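You operate a simulated robot arm through the tools that you are given. There is no shell and no other tool. Be economical: measure what you need, move in short steps, check, and stop when the job is done.

The job below is to be done with a simulated robot arm. You get a single attempt, and the scene is never put back.

JOB
Couple the air, switch on and press the lay-up at 4 bar.
Fine: plug in before the valve opens; one push of START; time dial as it is.

The check looks at the end state, three seconds after you hand in, the way a careful person would. Anything else that was tipped, shoved, dropped, spilled or broken makes it a failure.

ROBOT AND FRAMES
A 6-joint arm with a two-finger parallel gripper, fixed in place. Base frame: the origin is at the foot of the arm, x ahead of it, y to its left, z up; the work surface is at about z = 862. Lengths are in mm, angles in degrees, forces in N, time in s.
With the tool pointing down near the work surface it reaches from about 260 to 680 mm from the base axis. Its first joint turns from -66.0 to 66.0 degrees. Payload 2.9 kg.
The TCP is the grasp point between the finger pads, 30 mm short of the fingertips. In the tool frame z runs along the fingers and y along their closing line. Largest opening 110 mm; finger width 20, thickness 10; the body of the gripper, 48 by 112 mm, starts 55 mm behind the TCP.
Orientation is that of the tool frame in the base frame, as a unit quaternion [w, x, y, z]. With the fingers straight down and closing along the base's y, the tool's x points along the base's -x, its y along +y and its z along -z.

CONTROLS
- The arm moves only by the tool jog_arm. Its argument "motion" is one flat list of numbers, 7 for each row, row after row: the shift along the tool's x, y, z in mm, then the turn, a rotation vector about the tool's x, y, z in degrees, then the gripper command, from -1 (shut) to 1 (fully open), values between in proportion. In form: [dx, dy, dz, wx, wy, wz, fingers, dx, dy, dz, wx, wy, wz, fingers, ...]. A call has 1 to 8 rows; each row is the pose to reach, as a shift and turn from the pose commanded when the call began, along the tool's axes at that moment. Rows are played at 5 a second. More than 50 mm and 8.6 degrees between two rows, or a gripper value outside its range, and nothing of the call is played. A pose out of reach is approached as far as the arm can. The call stops where the force on the tool passes 40 N (or 10 N more than at its start, if that is more) or the arm is blocked; 0.2 s more then pass. Each finger travels about 108 mm/s and halts on what it meets, pressing with about 38 N; the grip force reading is that of the motor and also rises with nothing between the fingers. The clock runs only during rows and for 0.2 s after the last one: add rows that repeat a pose to give the fingers time. It gives the time, the measured TCP pose, the force on the tool (base axes), the opening and the grip force at its end, in the units of the frame above (readings bear some noise).
- Cameras (640 x 400 px; columns grow to the right, rows downward): "scene" is fixed at [71.9, 414.2, 1413.8]; the picture's right is [-0.86, -0.51, 0.00], its down [-0.22, 0.36, -0.91] and it looks along [0.46, -0.78, -0.42] (base axes); focal length 346 px, centre (320, 200). "wrist" rides on the gripper at [-36, 0, -57] in the tool frame; the picture's right is [0.00, -1.00, 0.00], its down [0.97, 0.00, -0.24] and it looks along [0.24, 0.00, 0.97] (tool axes); focal length 218 px, centre (320, 200).
- camera(camera): a new picture of that camera. The clock stands still meanwhile.
- probe_pixels(camera, pixels): for up to 12 pixels [column, row] of the newest picture of that camera ("zoom" is the newest enlarged one), the place [x, y, z] in the base frame of the surface seen there, good to about 2 mm, but the place of the scene camera against the robot may be out by one fixed shift of up to 18 mm in any direction. The clock stands still meanwhile.
- enlarge(camera, box): a new picture of the part [left, top, right, bottom] of that camera's present view, enlarged. The clock stands still meanwhile.
- hand_in(): hands the job in; it is judged then, once.

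Keep the steps short. Do not move on a guess: measure, check each grasp and each placing, and mend mistakes. In all there are 80 turns and 34 pictures (those below and enlarged ones count). Leave the gripper open and the arm clear of the work at the hand-in unless told otherwise, and finish with a single line.

The tools are called as name(argument=value, ...) on one line, values as JSON. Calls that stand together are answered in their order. jog_arm: Moves the arm, as the interface text tells. Its arguments: {"type":"object","properties":{"motion":{"type":"array"}},"required":["motion"]} The other tools are called the same way: camera (camera) takes a picture; probe_pixels (camera, pixels) gives the place of the surface under pixels of a picture; enlarge (camera, box) takes an enlarged picture of a part of a camera's view; hand_in () hands the job in.

At the start:

```text
time: 0.0
tcp_pos: [403.0, -100.6, 1188.8]
tcp_rot: [0.0, 0.0, 1.0, 0.0]
contact_force: [0.8, 0.1, -0.7]
finger_gap: 109.9
finger_force: 0.1
```

scene: 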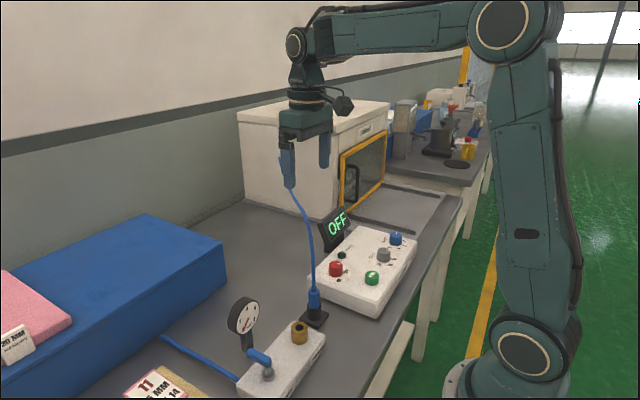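
wrist: 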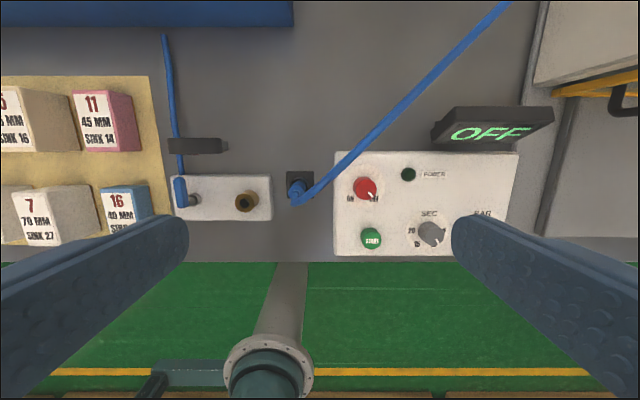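

I see a control box with red, grey, blue knobs and a green START, a valve block with a gauge and brass coupling, and a blue hose plugged into a black holder. I'll zoom in on these first.

enlarge(camera="scene", box=[200, 200, 440, 350])

enlarge(camera="scene", box=[140, 270, 348, 400])

enlarge(camera="wrist", box=[140, 90, 540, 270])

```text
2.67 times, centred on (320, 275) of scene
```

zoom: 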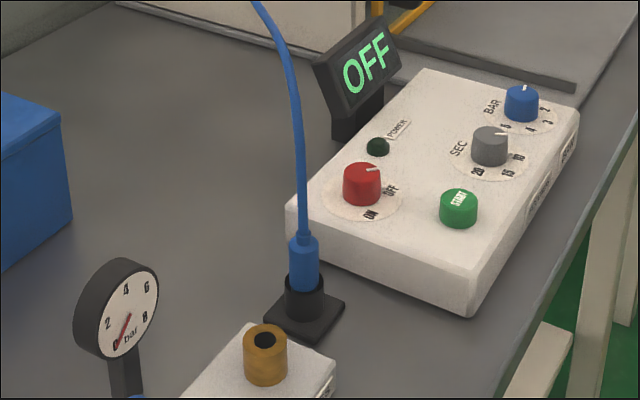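

```text
3.08 times, centred on (244, 335) of scene
```

zoom: 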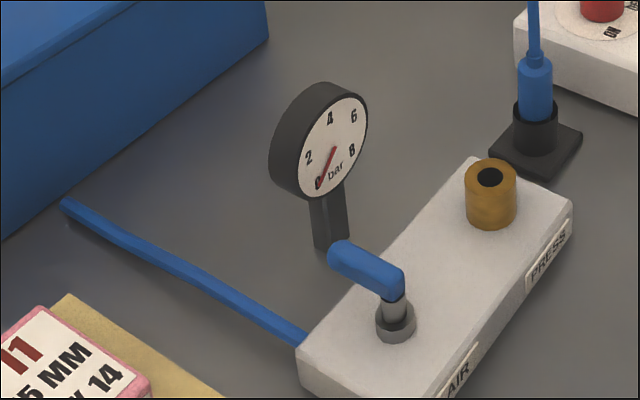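

```text
1.60 times, centred on (340, 180) of wrist
```

zoom: 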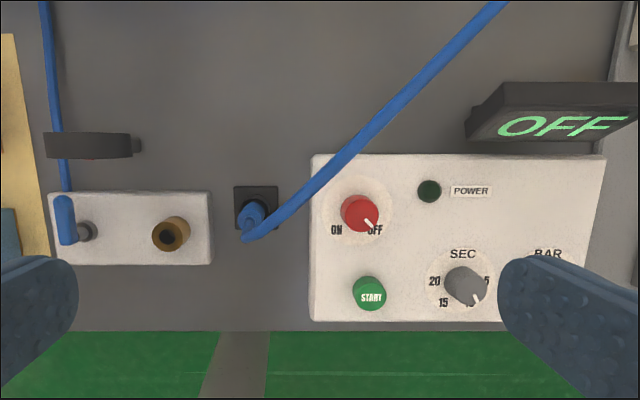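

I'll look at the press and door, the lay-up at left, and probe the main parts.

enlarge(camera="scene", box=[230, 90, 470, 240])

probe_pixels(camera="wrist", pixels=[[245, 202], [298, 183], [364, 187], [371, 238], [432, 233], [180, 190], [195, 193], [262, 185], [340, 160], [350, 250], [510, 160], [305, 195]])

probe_pixels(camera="scene", pixels=[[299, 326], [313, 292], [336, 264], [372, 274], [384, 251], [397, 233], [262, 357], [267, 372], [314, 309], [397, 237], [336, 238], [245, 315]])

```text
2.67 times, centred on (350, 165) of scene
```

zoom: 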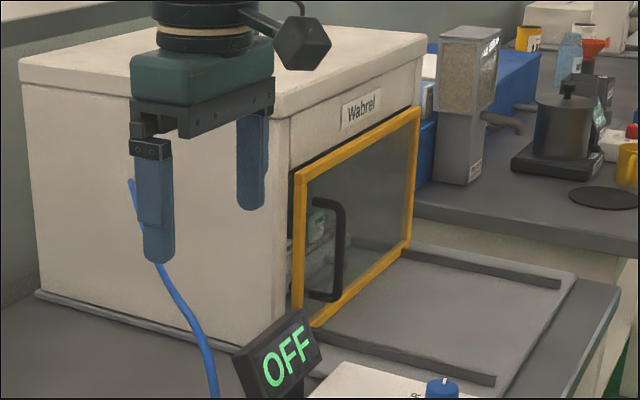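

```text
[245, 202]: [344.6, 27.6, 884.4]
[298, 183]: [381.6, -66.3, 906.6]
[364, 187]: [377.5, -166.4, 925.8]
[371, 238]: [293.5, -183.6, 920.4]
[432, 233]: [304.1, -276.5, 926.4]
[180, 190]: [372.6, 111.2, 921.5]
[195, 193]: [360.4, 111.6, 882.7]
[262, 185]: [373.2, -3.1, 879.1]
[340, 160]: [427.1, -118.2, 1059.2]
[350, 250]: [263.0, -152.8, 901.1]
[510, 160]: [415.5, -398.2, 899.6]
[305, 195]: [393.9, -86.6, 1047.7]
```

```text
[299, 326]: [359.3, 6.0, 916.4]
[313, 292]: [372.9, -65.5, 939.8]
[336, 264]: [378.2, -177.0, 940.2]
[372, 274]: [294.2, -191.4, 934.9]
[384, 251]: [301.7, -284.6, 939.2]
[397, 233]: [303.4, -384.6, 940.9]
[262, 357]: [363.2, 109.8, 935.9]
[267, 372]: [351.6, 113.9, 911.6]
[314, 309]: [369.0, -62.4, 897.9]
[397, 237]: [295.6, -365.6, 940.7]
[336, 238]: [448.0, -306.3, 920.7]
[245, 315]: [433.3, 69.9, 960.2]
```

The OFF display and hose are clear. The press door may be ajar and the BAR dial is hidden by a finger. I'll probe the press, door and hose points, then shift the gripper 60 mm upward for clearance and sideways to see the BAR dial.

probe_pixels(camera="scene", pixels=[[279, 158], [300, 205], [308, 240], [342, 165], [386, 138], [347, 210], [384, 180], [358, 190], [336, 200], [332, 140], [380, 128], [340, 210]])

jog_arm(motion=[0, -45, -20, 0, 0, 0, 1, 0, -90, -40, 0, 0, 0, 1, 0, -135, -40, 0, 0, 0, 1, 0, -170, -40, 0, 0, 0, 1, 0, -170, -40, 0, 0, 0, 1])

camera(camera="wrist")

camera(camera="scene")

```text
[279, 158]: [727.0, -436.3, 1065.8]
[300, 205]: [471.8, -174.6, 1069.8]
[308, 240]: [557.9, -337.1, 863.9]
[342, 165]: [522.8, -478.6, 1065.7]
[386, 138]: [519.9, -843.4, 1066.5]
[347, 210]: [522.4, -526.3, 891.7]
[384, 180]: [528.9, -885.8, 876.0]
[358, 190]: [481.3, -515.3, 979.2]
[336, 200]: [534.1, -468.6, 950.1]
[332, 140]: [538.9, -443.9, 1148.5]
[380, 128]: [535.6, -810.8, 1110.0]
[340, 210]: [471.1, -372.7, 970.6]
```

```text
time: 1.2
tcp_pos: [402.0, -270.9, 1228.5]
tcp_rot: [0.0, 0.0, 1.0, 0.0]
contact_force: [0.5, 0.5, -0.3]
finger_gap: 110.1
finger_force: 0.1
```

```text
27 pictures are left
```

wrist: 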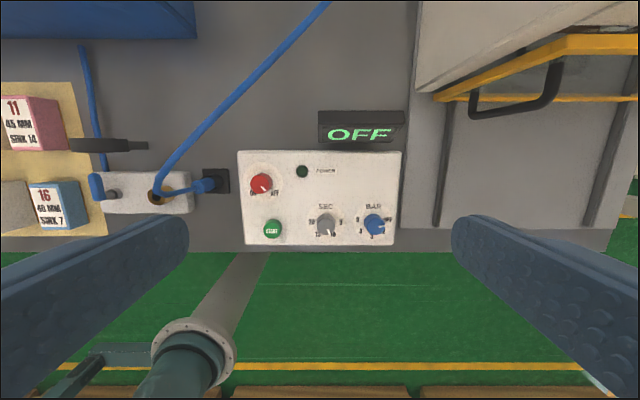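

```text
26 pictures are left
```

scene: 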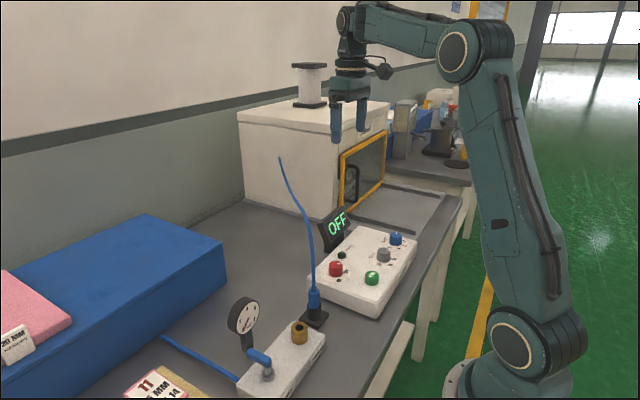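

The door lies parallel to and against the front, so it's closed. Now I'll zoom in on the dials.

enlarge(camera="wrist", box=[230, 140, 410, 250])

enlarge(camera="scene", box=[310, 220, 422, 290])

probe_pixels(camera="wrist", pixels=[[261, 183], [373, 224], [326, 224], [272, 229], [244, 240], [390, 240], [158, 193], [207, 182], [96, 185], [112, 193], [360, 130], [170, 170]])

```text
3.56 times, centred on (320, 195) of wrist
```

zoom: 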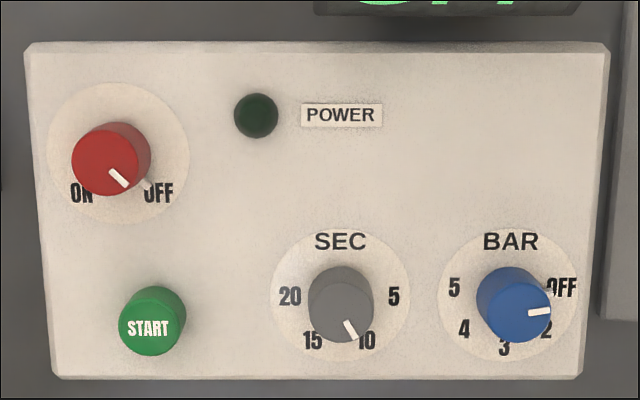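

```text
5.71 times, centred on (366, 255) of scene
```

zoom: 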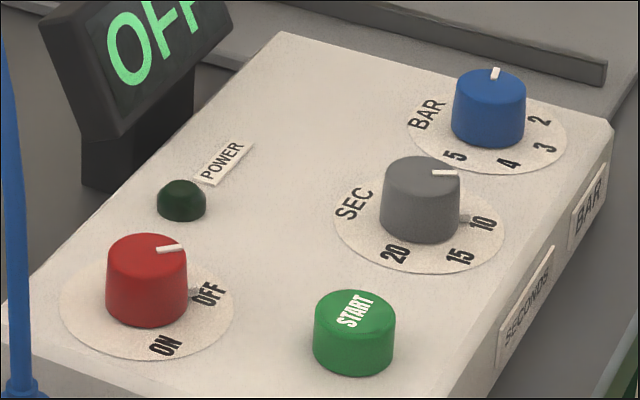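

```text
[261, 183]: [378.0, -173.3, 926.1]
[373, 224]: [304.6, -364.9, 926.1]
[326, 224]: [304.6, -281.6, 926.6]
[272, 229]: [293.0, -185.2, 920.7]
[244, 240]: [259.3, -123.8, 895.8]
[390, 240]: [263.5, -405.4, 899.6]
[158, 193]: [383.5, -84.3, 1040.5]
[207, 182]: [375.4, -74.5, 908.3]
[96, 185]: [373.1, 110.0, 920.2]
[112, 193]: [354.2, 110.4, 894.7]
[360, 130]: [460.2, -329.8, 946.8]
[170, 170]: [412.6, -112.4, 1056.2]
```

BAR's pointer is at OFF, SEC at 10, red at OFF. From the label angles, BAR 4 is about 150° clockwise from its present place, and ON is about 90° clockwise. Next I'll go above the plug and socket for a closer look, staying high above the hose.

jog_arm(motion=[0, 45, 0, 0, 0, 0, 1, 0, 90, 0, 0, 0, 0, 1, 0, 135, 0, 0, 0, 0, 1, 0, 180, 0, 0, 0, 0, 1, 0, 225, 0, 0, 0, 0, 1, 0, 255, 20, 0, 0, 0, 1, 0, 255, 20, 0, 0, 0, 1])

enlarge(camera="wrist", box=[220, 120, 444, 260])

enlarge(camera="scene", box=[225, 280, 353, 360])

```text
time: 2.8
tcp_pos: [402.8, -14.0, 1209.6]
tcp_rot: [0.0, 0.0, 1.0, -0.001]
contact_force: [1.2, -0.6, -0.7]
finger_gap: 110.1
finger_force: 0.0
```

```text
2.86 times, centred on (332, 190) of wrist
```

zoom: 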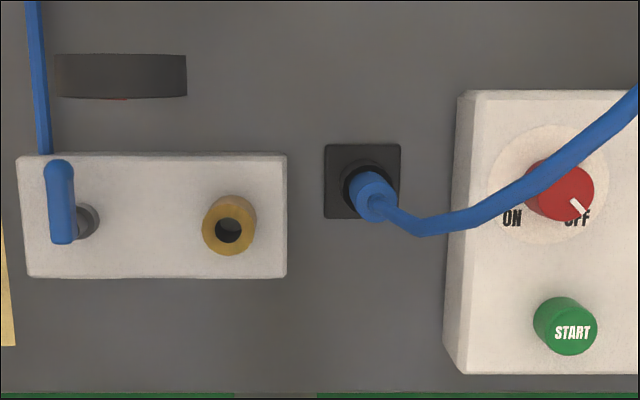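

```text
5.00 times, centred on (289, 320) of scene
```

zoom: 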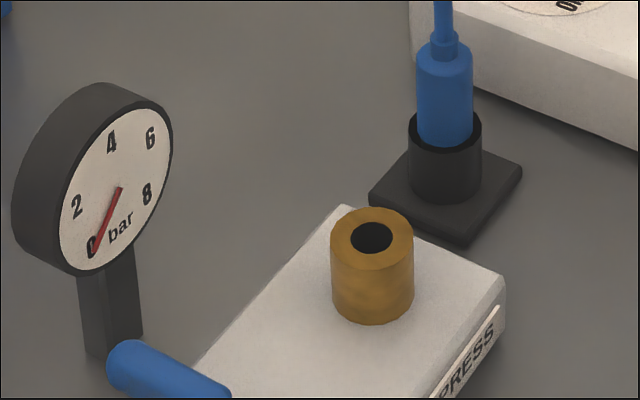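

Now I'll probe the plug, holder and socket in the scene zoom and a fresh wrist picture.

probe_pixels(camera="zoom", pixels=[[445, 60], [445, 140], [418, 90], [472, 90], [445, 36], [445, 150], [372, 260], [372, 213], [334, 270], [412, 270], [372, 315], [445, 195]])

camera(camera="wrist")

probe_pixels(camera="wrist", pixels=[[347, 181], [350, 190], [345, 175], [336, 173], [358, 173], [300, 193], [300, 207], [292, 200], [309, 198], [241, 190], [241, 200], [252, 196]])

```text
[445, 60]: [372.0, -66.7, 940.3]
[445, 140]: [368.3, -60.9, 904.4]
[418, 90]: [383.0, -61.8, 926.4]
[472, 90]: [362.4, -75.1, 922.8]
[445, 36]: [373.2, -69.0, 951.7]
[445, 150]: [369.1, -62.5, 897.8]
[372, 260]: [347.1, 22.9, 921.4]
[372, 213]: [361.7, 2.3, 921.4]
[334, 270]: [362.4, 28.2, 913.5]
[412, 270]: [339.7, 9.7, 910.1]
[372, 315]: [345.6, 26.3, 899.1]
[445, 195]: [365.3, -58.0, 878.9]
```

```text
21 pictures are left
```

wrist: 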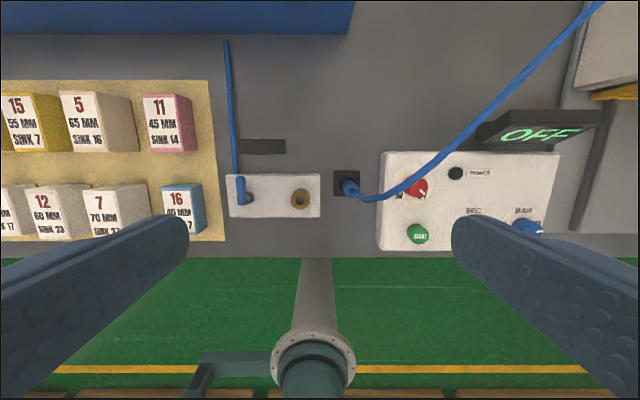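

```text
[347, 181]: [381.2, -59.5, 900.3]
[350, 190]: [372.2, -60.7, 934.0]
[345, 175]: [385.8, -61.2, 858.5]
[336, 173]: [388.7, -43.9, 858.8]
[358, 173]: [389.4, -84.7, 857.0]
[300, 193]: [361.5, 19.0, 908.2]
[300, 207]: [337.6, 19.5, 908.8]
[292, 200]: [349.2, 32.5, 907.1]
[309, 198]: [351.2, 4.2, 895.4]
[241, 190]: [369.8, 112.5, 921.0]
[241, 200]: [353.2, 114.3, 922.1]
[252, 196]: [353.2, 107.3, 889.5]
```

Socket axis ≈ (349.5, 19), rim z ≈ 908. Plug axis ≈ (371.5, -63.5), body z ≈ 890–932. I'll go down over the plug with open fingers to TCP z ≈ 1000, checking the hose doesn't push back.

jog_arm(motion=[15, -25, 20, 0, 0, 0, 1, 31.3, -49.5, 50, 0, 0, 0, 1, 31.3, -49.5, 95, 0, 0, 0, 1, 31.3, -49.5, 135, 0, 0, 0, 1, 31.3, -49.5, 170, 0, 0, 0, 1, 31.3, -49.5, 195, 0, 0, 0, 1, 31.3, -49.5, 210, 0, 0, 0, 1, 31.3, -49.5, 210, 0, 0, 0, 1])

camera(camera="scene")

camera(camera="wrist")

```text
time: 4.6
tcp_pos: [370.3, -66.0, 999.0]
tcp_rot: [0.0, 0.001, 1.0, 0.0]
contact_force: [1.1, 0.1, -0.3]
finger_gap: 110.2
finger_force: 0.1
```

```text
20 pictures are left
```

scene: 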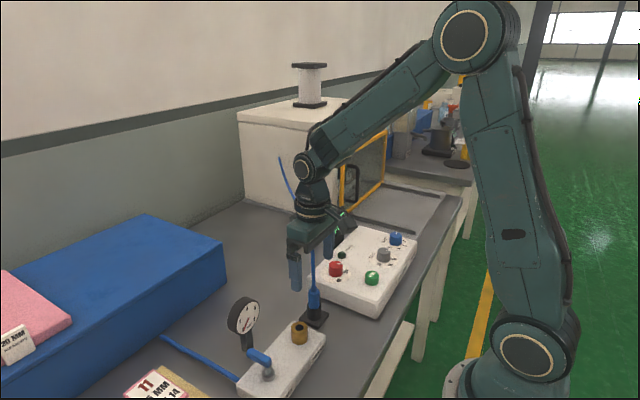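

```text
19 pictures are left
```

wrist: 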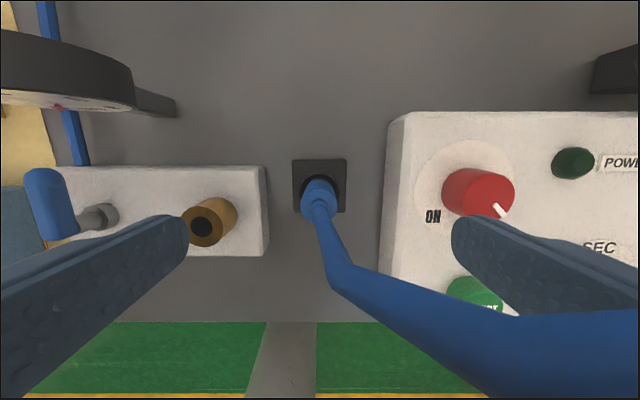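

No contact with the hose. I'll probe the plug from this near view to refine its axis.

probe_pixels(camera="wrist", pixels=[[302, 190], [318, 183], [334, 190], [318, 198], [294, 162], [345, 162], [320, 207], [304, 183], [332, 183], [205, 227], [196, 228], [232, 215]])

```text
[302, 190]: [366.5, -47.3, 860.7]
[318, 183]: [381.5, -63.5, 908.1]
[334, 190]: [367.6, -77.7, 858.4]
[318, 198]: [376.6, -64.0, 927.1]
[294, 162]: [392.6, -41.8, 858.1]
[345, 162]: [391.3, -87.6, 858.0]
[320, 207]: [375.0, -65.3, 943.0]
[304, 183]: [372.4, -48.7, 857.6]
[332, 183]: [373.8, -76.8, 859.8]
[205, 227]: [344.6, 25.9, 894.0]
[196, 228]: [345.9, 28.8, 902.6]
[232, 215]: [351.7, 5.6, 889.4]
```

The plug axis is ≈ (370.5, -64.5) and the TCP is centred. I'll half close the fingers to clear the box, descend 73 mm and close.

jog_arm(motion=[0, 1, 0, 0, 0, 0, 0, 0, 1, 0, 0, 0, 0, 0, 0, 1, 30, 0, 0, 0, 0, 0, 1, 55, 0, 0, 0, 0, 0, 1, 73, 0, 0, 0, 0, 0, 1, 73, 0, 0, 0, -1, 0, 1, 73, 0, 0, 0, -1, 0, 1, 73, 0, 0, 0, -1])

enlarge(camera="scene", box=[225, 255, 385, 355])

```text
time: 6.4
tcp_pos: [371.3, -63.8, 927.2]
tcp_rot: [-0.001, 0.0, 1.0, 0.0]
contact_force: [0.5, -0.2, -0.3]
finger_gap: 22.6
finger_force: 38.7
```

```text
4.00 times, centred on (305, 305) of scene
```

zoom: 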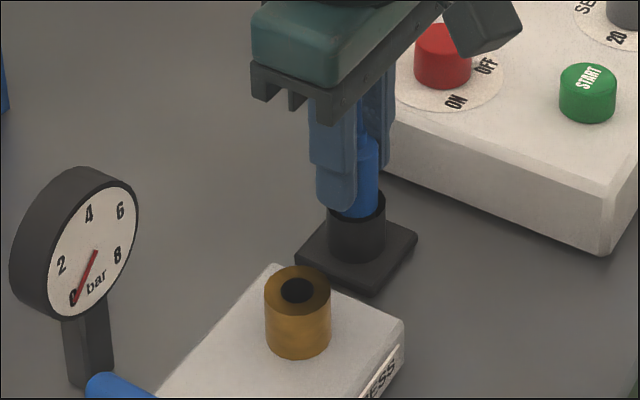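

The plug is held (gap 22.6, grip 38.7 N). I'll lift it straight up 75 mm.

jog_arm(motion=[0, 0, -15, 0, 0, 0, -1, 0, 0, -35, 0, 0, 0, -1, 0, 0, -60, 0, 0, 0, -1, 0, 0, -75, 0, 0, 0, -1, 0, 0, -75, 0, 0, 0, -1])

enlarge(camera="scene", box=[225, 235, 385, 335])

```text
time: 7.6
tcp_pos: [371.6, -64.1, 1001.7]
tcp_rot: [0.001, 0.001, 1.0, -0.001]
contact_force: [0.3, 0.4, -0.2]
finger_gap: 22.6
finger_force: 38.2
```

```text
4.00 times, centred on (305, 285) of scene
```

zoom: 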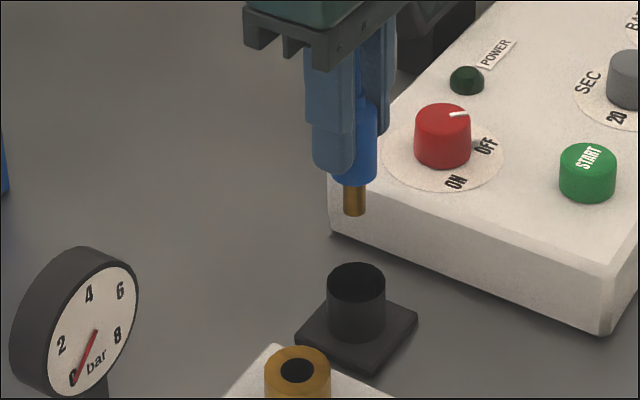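

The plug is out, with its brass nose down. I'll carry it over the socket and check alignment there.

jog_arm(motion=[8, 25, 0, 0, 0, 0, -1, 16, 50, 0, 0, 0, 0, -1, 21.8, 75, 0, 0, 0, 0, -1, 21.8, 83, 0, 0, 0, 0, -1, 21.8, 83, 0, 0, 0, 0, -1, 21.8, 83, 0, 0, 0, 0, -1])

enlarge(camera="scene", box=[235, 255, 363, 335])

camera(camera="wrist")

probe_pixels(camera="zoom", pixels=[[320, 200], [320, 230], [320, 250], [320, 270], [285, 362], [360, 362], [320, 395], [320, 335], [300, 230], [340, 230]])

```text
time: 9.0
tcp_pos: [350.0, 19.4, 1000.5]
tcp_rot: [0.0, 0.0, 1.0, 0.0]
contact_force: [-0.1, -0.3, -0.2]
finger_gap: 22.8
finger_force: 38.2
```

```text
5.00 times, centred on (299, 295) of scene
```

zoom: 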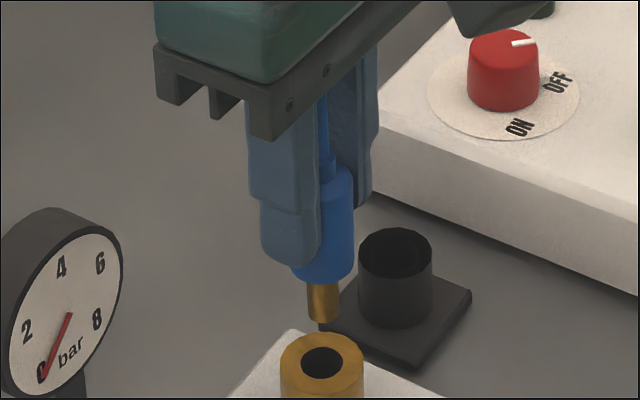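

```text
15 pictures are left
```

wrist: 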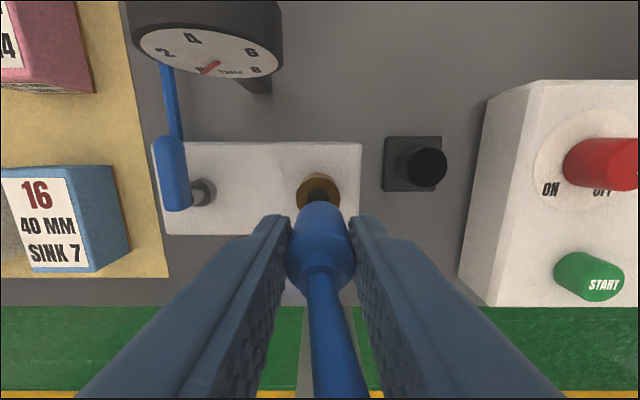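

```text
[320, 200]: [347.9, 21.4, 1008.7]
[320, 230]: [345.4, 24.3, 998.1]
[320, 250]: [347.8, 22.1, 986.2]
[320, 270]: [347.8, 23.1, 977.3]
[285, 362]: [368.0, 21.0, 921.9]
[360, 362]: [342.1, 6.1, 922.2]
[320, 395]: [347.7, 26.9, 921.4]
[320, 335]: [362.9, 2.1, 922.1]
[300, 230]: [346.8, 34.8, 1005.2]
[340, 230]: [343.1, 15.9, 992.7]
```

Alignment: the scene view puts the plug about 1.5 mm short, and the wrist view puts it about 1 mm. I'll shift +1.3 in x and +1.1 in y, then lower to just above the rim and look.

jog_arm(motion=[-1.3, 1.1, 0, 0, 0, 0, -1, -1.3, 1.1, 15, 0, 0, 0, -1, -1.3, 1.1, 30, 0, 0, 0, -1, -1.3, 1.1, 34, 0, 0, 0, -1, -1.3, 1.1, 34, 0, 0, 0, -1])

enlarge(camera="scene", box=[267, 293, 331, 333])

```text
time: 10.2
tcp_pos: [350.8, 20.1, 966.0]
tcp_rot: [0.001, 0.001, 1.0, 0.0]
contact_force: [-0.5, -0.1, -0.7]
finger_gap: 22.9
finger_force: 38.7
```

```text
10.00 times, centred on (299, 313) of scene
```

zoom: 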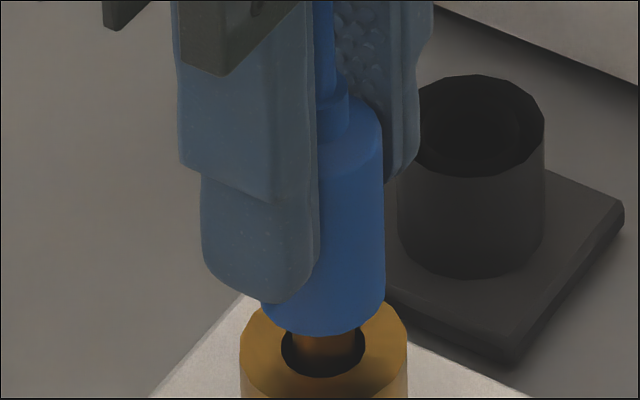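

The nose is in the mouth of the hole and centred within about 0.5 mm. I'll push down slowly.

jog_arm(motion=[-0.2, 0.1, 3, 0, 0, 0, -1, -0.3, 0.2, 6, 0, 0, 0, -1, -0.3, 0.2, 9, 0, 0, 0, -1, -0.3, 0.2, 12, 0, 0, 0, -1, -0.3, 0.2, 15, 0, 0, 0, -1, -0.3, 0.2, 18, 0, 0, 0, -1, -0.3, 0.2, 20, 0, 0, 0, -1, -0.3, 0.2, 20, 0, 0, 0, -1])

enlarge(camera="scene", box=[235, 280, 347, 350])

```text
time: 12.0
tcp_pos: [353.0, 19.7, 948.6]
tcp_rot: [0.003, 0.0, 1.0, 0.0]
contact_force: [6.4, -0.6, 21.8]
finger_gap: 22.6
finger_force: 37.8
```

```text
5.71 times, centred on (291, 315) of scene
```

zoom: 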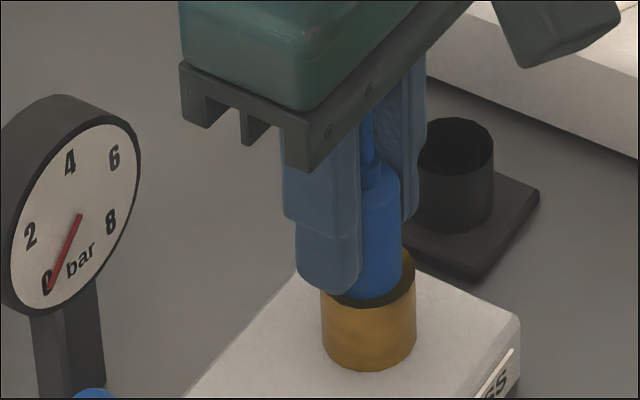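

The body is down on the rim (22 N up). I'll push 3 mm more to make sure it's seated, then open a little and see.

jog_arm(motion=[0, 0, 1.5, 0, 0, 0, -1, 0, 0, 3, 0, 0, 0, -1, 0, 0, 3, 0, 0, 0, -1])

jog_arm(motion=[0, 0, -1, 0, 0, 0, -0.3, 0, 0, -3, 0, 0, 0, 0, 0, 0, -3, 0, 0, 0, 0, 0, 0, -40, 0, 0, 0, 0, 0, 0, -80, 0, 0, 0, 0, 0, 0, -110, 0, 0, 0, 0.5, 0, 0, -110, 0, 0, 0, 0.5])

enlarge(camera="scene", box=[225, 280, 353, 360])

camera(camera="wrist")

```text
time: 12.8
tcp_pos: [352.2, 19.2, 945.1]
tcp_rot: [0.002, 0.0, 1.0, -0.001]
contact_force: [8.1, -0.3, 20.2]
finger_gap: 22.9
finger_force: 38.4
```

```text
time: 14.4
tcp_pos: [350.7, 18.7, 1055.5]
tcp_rot: [0.0, 0.001, 1.0, 0.0]
contact_force: [0.3, -0.4, 0.2]
finger_gap: 82.4
finger_force: 0.1
```

```text
5.00 times, centred on (289, 320) of scene
```

zoom: 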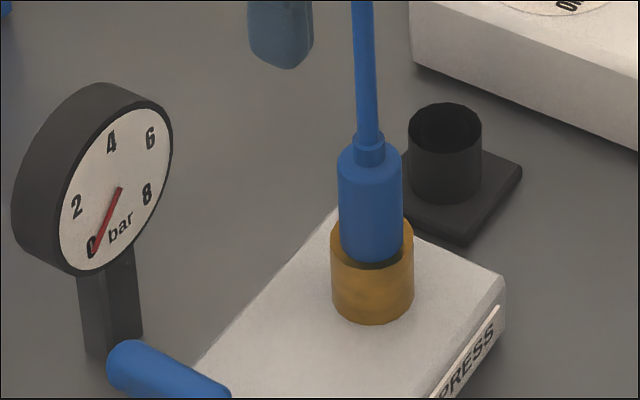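

```text
11 pictures are left
```

wrist: 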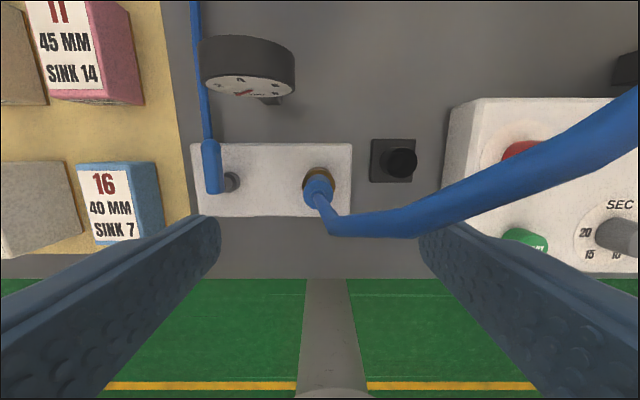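

I'll check how deep and how straight the plug sits by probing, together with the valve lever points.

probe_pixels(camera="zoom", pixels=[[371, 170], [371, 210], [371, 255], [371, 267], [371, 276], [371, 300], [345, 220], [398, 220], [408, 235], [150, 360], [210, 385], [371, 140]])

probe_pixels(camera="wrist", pixels=[[208, 145], [211, 165], [213, 185], [233, 182], [238, 182], [303, 180], [318, 170], [335, 178], [319, 187], [204, 155], [220, 160], [190, 215]])

```text
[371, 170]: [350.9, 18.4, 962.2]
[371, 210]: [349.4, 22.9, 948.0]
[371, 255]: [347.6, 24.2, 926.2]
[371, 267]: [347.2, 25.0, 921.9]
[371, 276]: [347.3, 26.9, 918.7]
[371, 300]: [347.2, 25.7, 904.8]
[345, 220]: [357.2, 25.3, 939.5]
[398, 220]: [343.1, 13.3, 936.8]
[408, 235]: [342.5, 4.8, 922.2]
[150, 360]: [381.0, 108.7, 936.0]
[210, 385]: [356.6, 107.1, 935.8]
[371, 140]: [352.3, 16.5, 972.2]
```

```text
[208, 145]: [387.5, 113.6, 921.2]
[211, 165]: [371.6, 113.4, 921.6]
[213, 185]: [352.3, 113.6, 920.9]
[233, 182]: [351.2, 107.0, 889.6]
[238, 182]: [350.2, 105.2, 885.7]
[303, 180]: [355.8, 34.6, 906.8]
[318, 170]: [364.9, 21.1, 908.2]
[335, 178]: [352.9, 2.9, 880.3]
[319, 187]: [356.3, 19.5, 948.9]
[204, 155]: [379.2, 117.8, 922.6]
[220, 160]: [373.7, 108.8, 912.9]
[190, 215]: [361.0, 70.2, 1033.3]
```

The plug sits on the rim (≈908), upright. The valve lever runs in +x from the pivot ≈ (350, 113) to x ≈ 393, z 905–922. I'll probe the foam tray edge for finger clearance and measure the lever ends.

probe_pixels(camera="wrist", pixels=[[150, 180], [165, 240], [185, 180], [160, 200], [135, 50], [175, 100], [209, 141], [214, 193], [206, 190], [222, 190], [295, 75], [245, 60]])

```text
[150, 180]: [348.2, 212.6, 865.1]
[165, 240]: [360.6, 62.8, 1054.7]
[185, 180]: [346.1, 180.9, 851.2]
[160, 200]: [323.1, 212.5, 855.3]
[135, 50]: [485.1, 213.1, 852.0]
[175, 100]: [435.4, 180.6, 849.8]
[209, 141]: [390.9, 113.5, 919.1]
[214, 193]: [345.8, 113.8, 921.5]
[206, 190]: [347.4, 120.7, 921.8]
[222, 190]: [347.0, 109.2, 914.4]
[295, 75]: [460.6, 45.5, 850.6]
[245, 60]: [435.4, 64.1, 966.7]
```

There's plenty of room. I'll move over the lever at (372, 114), with fingers about 55 mm apart, and descend to TCP z ≈ 923.

jog_arm(motion=[-8, 35, 0, 0, 0, 0, 0, -16, 70, 0, 0, 0, 0, 0, -21.3, 95.3, 20, 0, 0, 0, 0, -21.3, 95.3, 60, 0, 0, 0, 0, -21.3, 95.3, 100, 0, 0, 0, 0, -21.3, 95.3, 132.5, 0, 0, 0, 0, -21.3, 95.3, 132.5, 0, 0, 0, 0])

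jog_arm(motion=[0, 0, 0, 0, 0, 0, -1, 0, 0, 0, 0, 0, 0, -1, 0, 0, 0, 0, 0, 0, -1])

enlarge(camera="scene", box=[185, 270, 345, 370])

```text
time: 16.0
tcp_pos: [372.5, 112.8, 922.7]
tcp_rot: [0.0, 0.0, 1.0, 0.0]
contact_force: [0.4, -0.1, 0.2]
finger_gap: 55.1
finger_force: 0.1
```

```text
time: 16.8
tcp_pos: [372.5, 114.6, 923.7]
tcp_rot: [0.0, -0.002, 1.0, 0.002]
contact_force: [-1.9, 23.5, -9.1]
finger_gap: 12.8
finger_force: 44.9
```

```text
4.00 times, centred on (265, 320) of scene
```

zoom: 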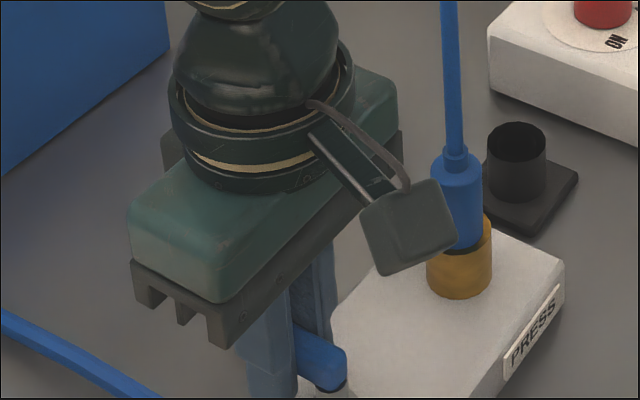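

The lever is gripped (12.8 mm), with a small sideways load of 23 N. I'll ease 1.5 mm in +y and turn the lever clockwise (toward PRESS) about its pivot by 24°, watching the force.

jog_arm(motion=[0, 1.5, 0, 0, 0, 0, -1, 0.2, -1.6, 0, 0, 0, 8, -1, 0.9, -4.7, 0, 0, 0, 16, -1, 1.95, -7.6, 0, 0, 0, 24, -1, 1.95, -7.6, 0, 0, 0, 24, -1])

```text
time: 18.0
tcp_pos: [369.3, 105.9, 923.0]
tcp_rot: [-0.001, 0.21, 0.978, 0.001]
contact_force: [-12.4, 6.2, 27.2]
finger_gap: 13.0
finger_force: 45.0
```

The lever moves freely with no stop. I'll continue a further 40°, raised 1 mm to relieve the vertical load.

jog_arm(motion=[0.2, -3.1, -0.7, 0, 0, 8, -1, 0.9, -6.2, -1, 0, 0, 16, -1, 1.95, -9.15, -1, 0, 0, 24, -1, 3.4, -11.9, -1, 0, 0, 32, -1, 5.3, -14.5, -1, 0, 0, 40, -1, 5.3, -14.5, -1, 0, 0, 40, -1])

enlarge(camera="scene", box=[185, 270, 345, 370])

```text
time: 18.8
tcp_pos: [364.4, 99.5, 923.2]
tcp_rot: [-0.001, 0.395, 0.919, -0.001]
contact_force: [-5.0, -0.9, 7.0]
finger_gap: 13.0
finger_force: 45.0
stopped in row 4: the force on the tool passed its limit (the readings are from after the stop); the commanded pose is now the measured one
```

```text
4.00 times, centred on (265, 320) of scene
```

zoom: 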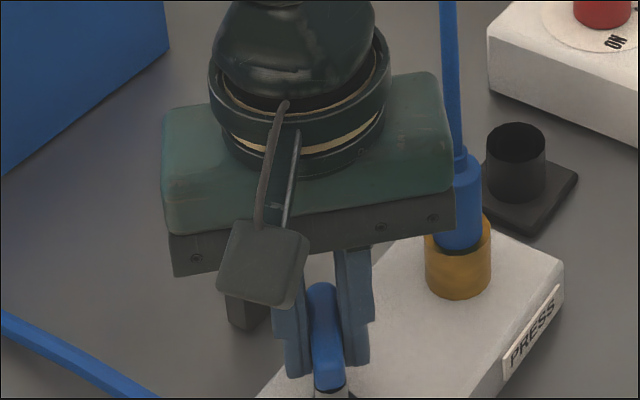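

It stopped on force at about 46°. It isn't clear whether that's a stop or path strain, so I'll try a small further 8° step about the pivot and read the force direction.

jog_arm(motion=[0.05, -1.5, 0, 0, 0, 4, -1, 0.2, -2.9, 0, 0, 0, 8, -1, 0.2, -2.9, 0, 0, 0, 8, -1])

```text
time: 19.6
tcp_pos: [363.2, 96.8, 922.6]
tcp_rot: [0.001, 0.458, 0.889, -0.001]
contact_force: [-7.6, 1.3, 10.3]
finger_gap: 12.9
finger_force: 45.1
```

It moved freely, so the stop was only path strain. I'll go on another 36° with a slightly smaller radius.

jog_arm(motion=[0.5, -2.1, -0.3, 0, 0, 6, -1, 1.1, -4.2, -0.5, 0, 0, 12, -1, 1.7, -6.2, -0.5, 0, 0, 18, -1, 2.4, -8.1, -0.5, 0, 0, 24, -1, 3.4, -10, -0.5, 0, 0, 30, -1, 4.5, -11.8, -0.5, 0, 0, 36, -1, 4.5, -11.8, -0.5, 0, 0, 36, -1])

enlarge(camera="scene", box=[185, 270, 345, 370])

```text
time: 21.2
tcp_pos: [350.8, 94.3, 924.2]
tcp_rot: [0.0, 0.71, 0.704, -0.003]
contact_force: [-19.9, -16.8, 29.5]
finger_gap: 12.5
finger_force: 45.0
```

```text
4.00 times, centred on (265, 320) of scene
```

zoom: 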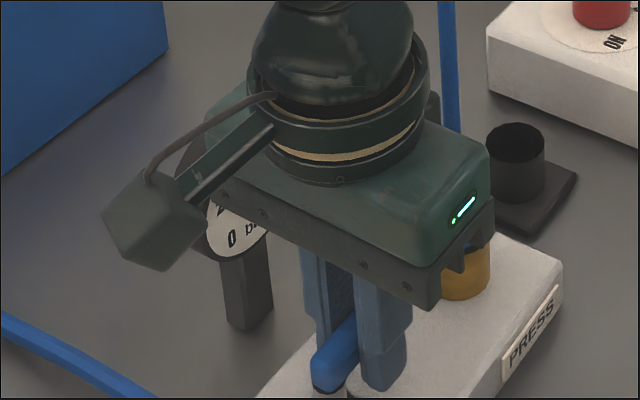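

The lever now lies along the block. I'll open, rise 100 mm, and look at the gauge.

jog_arm(motion=[0, 0, 0, 0, 0, 0, -0.3, 0, 0, 0, 0, 0, 0, 0, 0, 0, 0, 0, 0, 0, 0, 0, 0, -40, 0, 0, 0, 0, 0, 0, -80, 0, 0, 0, 0, 0, 0, -110, 0, 0, 0, 0, 0, 0, -150, 0, 0, -8, 0, 0, 0, -150, 0, 0, -8, 0])

enlarge(camera="scene", box=[185, 270, 345, 370])

```text
time: 23.0
tcp_pos: [350.3, 94.5, 1073.1]
tcp_rot: [0.0, 0.659, 0.752, -0.001]
contact_force: [0.2, -0.1, 0.1]
finger_gap: 54.9
finger_force: 0.1
```

```text
4.00 times, centred on (265, 320) of scene
```

zoom: 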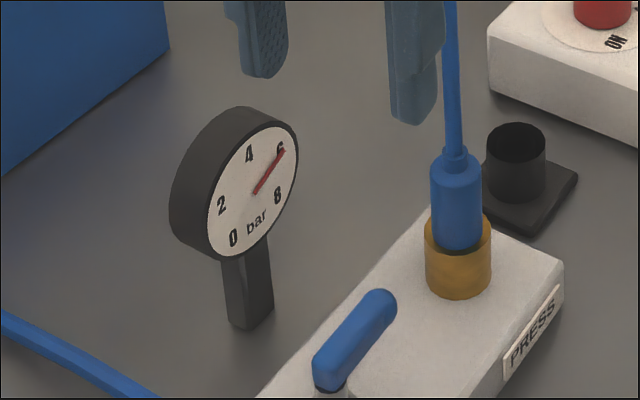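

The gauge now reads 6 bar, so the valve is open and the plug holds. Next I'll turn the gripper back, then travel to the red knob at ≈ (373, -170.5).

jog_arm(motion=[0, 0, 0, 0, 0, -8, 0, 0, 0, 0, 0, 0, -16, 0, 0, 0, 0, 0, 0, -24, 0, 0, 0, 0, 0, 0, -32, 0, 0, 0, 0, 0, 0, -40, 0, 0, 0, 0, 0, 0, -48, 0, 0, 0, 0, 0, 0, -56, 0, 0, 0, 0, 0, 0, -64, 0])

jog_arm(motion=[-17.6, -40.7, 0, 0, 0, -6, 0, -35.2, -81.4, 0, 0, 0, -12, 0, -52.8, -122, 0, 0, 0, -18.5, 0, -70.4, -162.7, 0, 0, 0, -18.5, 0, -88, -203.4, 0, 0, 0, -18.5, 0, -105.6, -244.1, 0, 0, 0, -18.5, 0, -105.6, -244.1, 0, 0, 0, -18.5, 0])

camera(camera="wrist")

probe_pixels(camera="wrist", pixels=[[320, 200], [310, 200], [330, 200], [320, 190], [320, 210], [320, 220], [300, 200], [340, 200], [320, 180], [450, 200]])

```text
time: 24.8
tcp_pos: [349.7, 92.2, 1072.8]
tcp_rot: [0.0, 0.159, 0.987, -0.001]
contact_force: [-0.3, 0.8, 0.9]
finger_gap: 55.1
finger_force: 0.1
```

```text
time: 26.4
tcp_pos: [377.2, -172.5, 1074.5]
tcp_rot: [-0.001, 0.0, 1.0, -0.001]
contact_force: [-0.7, -0.2, 0.6]
finger_gap: 55.1
finger_force: 0.1
```

```text
6 pictures are left
```

wrist: 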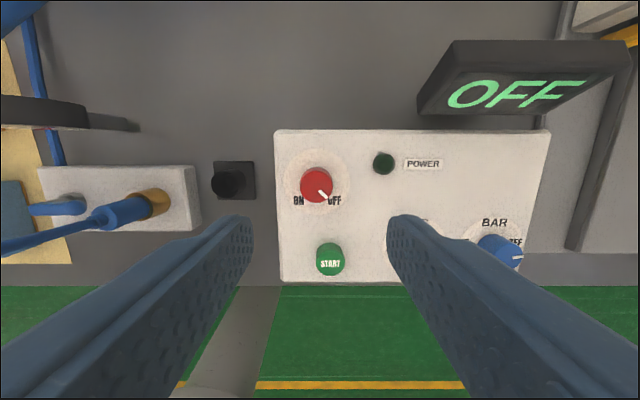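

```text
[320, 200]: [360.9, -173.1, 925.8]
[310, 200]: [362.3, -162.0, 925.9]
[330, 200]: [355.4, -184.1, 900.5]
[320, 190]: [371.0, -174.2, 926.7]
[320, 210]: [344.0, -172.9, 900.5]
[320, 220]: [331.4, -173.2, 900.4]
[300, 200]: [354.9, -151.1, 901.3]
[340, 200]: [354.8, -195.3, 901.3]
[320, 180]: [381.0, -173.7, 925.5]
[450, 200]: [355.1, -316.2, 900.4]
```

The plug is still upright. Relative to the tool, the red knob's centre is ≈ (376.5, -169). I'll shift +3.3 in y, descend to TCP z ≈ 937 and close.

jog_arm(motion=[0.5, 3.3, 40, 0, 0, 0, 0.1, 0.5, 3.3, 80, 0, 0, 0, 0.1, 0.5, 3.3, 115, 0, 0, 0, 0.1, 0.5, 3.3, 137, 0, 0, 0, 0.1, 0.5, 3.3, 137, 0, 0, 0, 0.1, 0.5, 3.3, 137, 0, 0, 0, -1, 0.5, 3.3, 137, 0, 0, 0, -1, 0.5, 3.3, 137, 0, 0, 0, -1])

```text
time: 28.2
tcp_pos: [373.5, -169.5, 938.7]
tcp_rot: [0.0, 0.003, 1.0, -0.004]
contact_force: [1.3, -27.4, -14.3]
finger_gap: 33.2
finger_force: 45.0
```

The knob is gripped (33.2 mm). I'll ease 1.5 mm in -y and turn 64° clockwise.

jog_arm(motion=[0, -1.5, 0, 0, 0, 0, -1, 0, -1.5, 0, 0, 0, 8, -1, 0, -1.5, 0, 0, 0, 16, -1, 0, -1.5, 0, 0, 0, 24, -1, 0, -1.5, 0, 0, 0, 32, -1, 0, -1.5, 0, 0, 0, 40, -1, 0, -1.5, 0, 0, 0, 48, -1, 0, -1.5, 0, 0, 0, 48, -1])

```text
time: 30.0
tcp_pos: [374.8, -169.7, 939.0]
tcp_rot: [0.002, 0.407, 0.914, -0.001]
contact_force: [-1.2, -14.2, 34.0]
finger_gap: 33.0
finger_force: 45.3
```

The turn is working, at 48°. The vertical load is 34 N, so I'll ease up 1 mm and finish the remaining 42°.

jog_arm(motion=[0, 0, -1, 0, 0, 0, -1, 0, 0, -1, 0, 0, 8, -1, 0, 0, -1, 0, 0, 16, -1, 0, 0, -1.2, 0, 0, 24, -1, 0, 0, -1.5, 0, 0, 32, -1, 0, 0, -1.5, 0, 0, 38, -1, 0, 0, -1.5, 0, 0, 42, -1, 0, 0, -1.5, 0, 0, 42, -1])

```text
time: 31.8
tcp_pos: [375.3, -168.8, 937.7]
tcp_rot: [0.001, 0.706, 0.708, 0.0]
contact_force: [12.4, -2.9, 10.8]
finger_gap: 33.0
finger_force: 45.3
```

The knob has turned 90°. I'll release, rise 60 mm, and look at the display and knob.

jog_arm(motion=[0, 0, 0, 0, 0, 0, -0.4, 0, 0, 0, 0, 0, 0, 0, 0, 0, 0, 0, 0, 0, 0, 0, 0, -30, 0, 0, 0, 0, 0, 0, -60, 0, 0, -8, 0, 0, 0, -60, 0, 0, -16, 0, 0, 0, -60, 0, 0, -24, 0])

enlarge(camera="scene", box=[300, 195, 428, 275])

```text
time: 33.4
tcp_pos: [375.0, -168.9, 999.3]
tcp_rot: [-0.001, 0.544, 0.839, 0.0]
contact_force: [0.1, 0.4, 0.5]
finger_gap: 55.0
finger_force: 0.0
```

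```text
5.00 times, centred on (364, 235) of scene
```

zoom: 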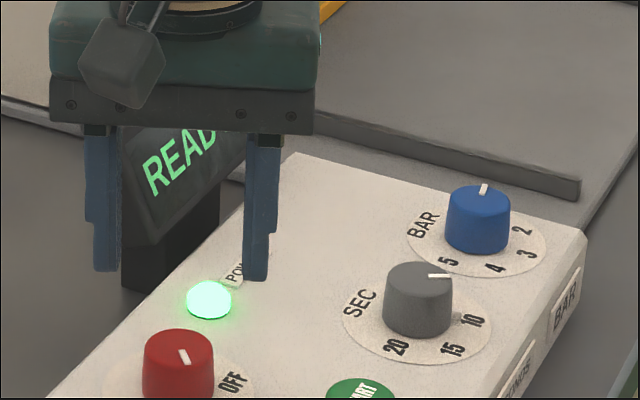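

The display says READY and the POWER lamp is lit. BAR is next: the BAR knob is about (-72, -196) from red, so ≈ (303, -365). I'll turn the gripper back and travel there, starting at −30° so that a 150° turn fits.

jog_arm(motion=[0, 0, -10, 0, 0, -8, 0, 0, 0, -20, 0, 0, -16, 0, 0, 0, -30, 0, 0, -24, 0, 0, 0, -40, 0, 0, -32, 0, 0, 0, -40, 0, 0, -40, 0, 0, 0, -40, 0, 0, -48, 0, 0, 0, -40, 0, 0, -56, 0, 0, 0, -40, 0, 0, -64, 0])

jog_arm(motion=[13.1, -39.7, 0, 0, 0, -8, 0, 26.2, -79.5, 0, 0, 0, -16, 0, 39.3, -119.2, 0, 0, 0, -24, 0, 52.4, -159, 0, 0, 0, -32, 0, 65.5, -198.7, 0, 0, 0, -32, 0, 65.5, -198.7, 0, 0, 0, -32, 0, 65.5, -198.7, 0, 0, 0, -32, 0])

enlarge(camera="wrist", box=[208, 130, 432, 270])

probe_pixels(camera="zoom", pixels=[[320, 160], [320, 180], [320, 200], [320, 140], [320, 220], [300, 180], [340, 180], [280, 180], [360, 180], [260, 180], [380, 180], [320, 240]])

```text
time: 35.2
tcp_pos: [371.6, -169.5, 1038.3]
tcp_rot: [0.0, 0.016, 1.0, -0.001]
contact_force: [0.1, 0.9, 0.5]
finger_gap: 55.2
finger_force: 0.0
```

```text
time: 36.8
tcp_pos: [300.6, -363.4, 1040.7]
tcp_rot: [-0.001, -0.259, 0.966, -0.002]
contact_force: [0.1, -0.2, -0.2]
finger_gap: 55.0
finger_force: 0.0
```

```text
2.86 times, centred on (320, 200) of wrist
```

zoom: 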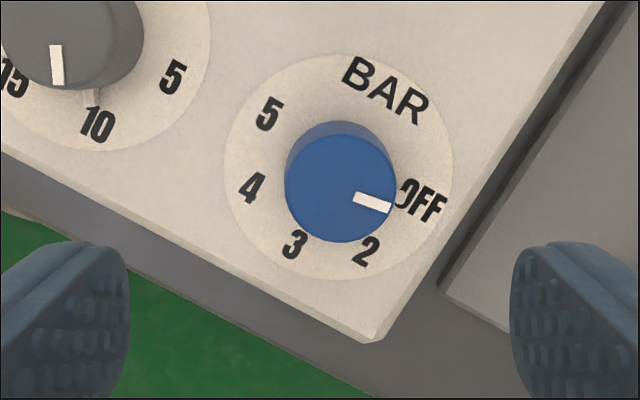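

```text
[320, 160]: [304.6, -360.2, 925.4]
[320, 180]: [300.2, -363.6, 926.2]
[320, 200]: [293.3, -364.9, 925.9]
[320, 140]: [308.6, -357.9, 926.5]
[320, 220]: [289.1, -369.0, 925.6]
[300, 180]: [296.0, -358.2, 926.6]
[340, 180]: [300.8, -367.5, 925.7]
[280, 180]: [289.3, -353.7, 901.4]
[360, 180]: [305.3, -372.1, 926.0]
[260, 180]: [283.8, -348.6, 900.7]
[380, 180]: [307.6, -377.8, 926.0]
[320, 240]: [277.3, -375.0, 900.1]
```

Relative to the tool, the knob centre is (2.6, -5.5). From OFF to 4 is three steps of about 50°. I'll descend to TCP z ≈ 939 and grip.

jog_arm(motion=[2.6, -5.5, 20, 0, 0, 0, 0.1, 2.6, -5.5, 50, 0, 0, 0, 0.1, 2.6, -5.5, 80, 0, 0, 0, 0.1, 2.6, -5.5, 101.5, 0, 0, 0, 0.1, 2.6, -5.5, 101.5, 0, 0, 0, 0.1, 2.6, -5.5, 101.5, 0, 0, 0, -1, 2.6, -5.5, 101.5, 0, 0, 0, -1, 2.6, -5.5, 101.5, 0, 0, 0, -1])

```text
time: 38.6
tcp_pos: [300.5, -369.9, 935.8]
tcp_rot: [-0.001, -0.258, 0.966, 0.0]
contact_force: [1.0, -1.9, -6.5]
finger_gap: 32.6
finger_force: 45.1
```

It's gripped and well centred. I'll turn 48° clockwise, easing up slightly.

jog_arm(motion=[0, 0, 0, 0, 0, 8, -1, 0, 0, -0.3, 0, 0, 16, -1, 0, 0, -0.6, 0, 0, 24, -1, 0, 0, -0.8, 0, 0, 32, -1, 0, 0, -1, 0, 0, 40, -1, 0, 0, -1, 0, 0, 48, -1, 0, 0, -1, 0, 0, 50, -1])

jog_arm(motion=[0, 0, 0, 0, 0, 8, -1, 0, 0, -0.3, 0, 0, 16, -1, 0, 0, -0.6, 0, 0, 24, -1, 0, 0, -0.6, 0, 0, 32, -1, 0, 0, -0.6, 0, 0, 40, -1, 0, 0, -0.6, 0, 0, 48, -1, 0, 0, -0.6, 0, 0, 50, -1])

```text
time: 40.2
tcp_pos: [301.2, -370.2, 935.4]
tcp_rot: [-0.002, 0.175, 0.985, 0.0]
contact_force: [-8.2, 3.6, -24.5]
finger_gap: 32.7
finger_force: 45.2
```

```text
time: 41.8
tcp_pos: [299.8, -370.8, 937.7]
tcp_rot: [-0.002, 0.574, 0.819, 0.0]
contact_force: [-8.0, -2.3, -30.6]
finger_gap: 32.7
finger_force: 44.9
```

100° is done. The vertical load is now downward, so I'll come down 1 mm and do the last 50°.

jog_arm(motion=[0, 0, 1, 0, 0, 8, -1, 0, 0, 1.2, 0, 0, 16, -1, 0, 0, 1.2, 0, 0, 24, -1, 0, 0, 1.2, 0, 0, 32, -1, 0, 0, 1.2, 0, 0, 40, -1, 0, 0, 1.2, 0, 0, 48, -1, 0, 0, 1.2, 0, 0, 50, -1, 0, 0, 1.2, 0, 0, 50, -1])

jog_arm(motion=[0, 0, 0, 0, 0, 0, -0.4, 0, 0, 0, 0, 0, 0, 0, 0, 0, 0, 0, 0, 0, 0, 0, 0, -30, 0, 0, 0, 0, 0, 0, -70, 0, 0, -8, 0, 0, 0, -100, 0, 0, -16, 0, 0, 0, -100, 0, 0, -24, 0])

enlarge(camera="wrist", box=[208, 130, 432, 270])

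```text
time: 43.6
tcp_pos: [300.9, -370.4, 937.4]
tcp_rot: [-0.003, 0.867, 0.499, -0.001]
contact_force: [-14.2, 7.7, -14.4]
finger_gap: 32.6
finger_force: 45.5
```

```text
time: 45.2
tcp_pos: [302.1, -372.8, 1037.7]
tcp_rot: [0.001, 0.742, 0.67, 0.0]
contact_force: [-0.5, -0.1, 0.2]
finger_gap: 54.8
finger_force: 0.0
```

```text
2.86 times, centred on (320, 200) of wrist
```

zoom: 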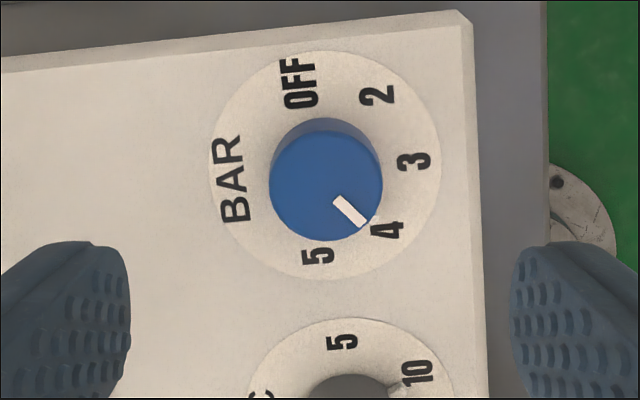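

BAR points at 4 and SEC is still at 10. Now START at ≈ (294, -184.7), top z ≈ 920: I'll close the fingers, travel over it and stop with tips about 10 mm above.

jog_arm(motion=[46.2, -6.5, 0, 0, 0, 0, -1, 92.4, -13, 0, 0, 0, 0, -1, 138.6, -19.5, 0, 0, 0, 0, -1, 184.7, -26, 0, 0, 0, 0, -1, 184.7, -26, 40, 0, 0, 0, -1, 184.7, -26, 75, 0, 0, 0, -1, 184.7, -26, 75, 0, 0, 0, -1, 184.7, -26, 75, 0, 0, 0, -1])

```text
time: 47.0
tcp_pos: [293.9, -184.7, 964.2]
tcp_rot: [0.0, 0.743, 0.669, -0.001]
contact_force: [-0.6, -0.6, 0.6]
finger_gap: 0.0
finger_force: 38.0
```

It's centred over START. I'll press down smoothly, 19 mm at most, in one stroke, and then lift in the same call.

jog_arm(motion=[0, 0, 8, 0, 0, 0, -1, 0, 0, 12, 0, 0, 0, -1, 0, 0, 15, 0, 0, 0, -1, 0, 0, 17.5, 0, 0, 0, -1, 0, 0, 19.5, 0, 0, 0, -1, 0, 0, 19.5, 0, 0, 0, -1])

```text
time: 48.4
tcp_pos: [294.4, -185.9, 943.2]
tcp_rot: [0.001, 0.743, 0.669, 0.0]
contact_force: [-0.4, -1.8, 2.7]
finger_gap: 0.0
finger_force: 37.5
```

It's pressed about 7 mm with only light force. I'll check the display before releasing, so as not to push twice.

enlarge(camera="scene", box=[290, 190, 434, 290])

```text
4.00 times, centred on (362, 240) of scene
```

zoom: 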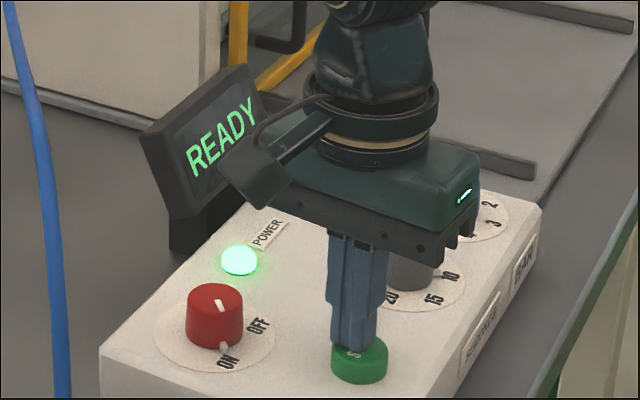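

It's still READY, and this is the same stroke. I'll press on in small steps until real resistance shows.

jog_arm(motion=[0, 0, 1, 0, 0, 0, -1, 0, 0, 2, 0, 0, 0, -1, 0, 0, 3, 0, 0, 0, -1, 0, 0, 3, 0, 0, 0, -1])

```text
time: 49.4
tcp_pos: [295.9, -185.8, 940.8]
tcp_rot: [0.001, 0.743, 0.67, 0.0]
contact_force: [1.9, 0.1, 3.8]
finger_gap: 0.0
finger_force: 37.7
```

The force is only 3.8 N, a soft spring. I'll press 4 mm more.

jog_arm(motion=[0, 0, 1, 0, 0, 0, -1, 0, 0, 2, 0, 0, 0, -1, 0, 0, 3, 0, 0, 0, -1, 0, 0, 4, 0, 0, 0, -1, 0, 0, 4, 0, 0, 0, -1])

```text
time: 50.6
tcp_pos: [294.7, -185.6, 936.4]
tcp_rot: [0.001, 0.744, 0.669, -0.001]
contact_force: [-2.2, -4.6, 8.4]
finger_gap: 0.1
finger_force: 38.3
```

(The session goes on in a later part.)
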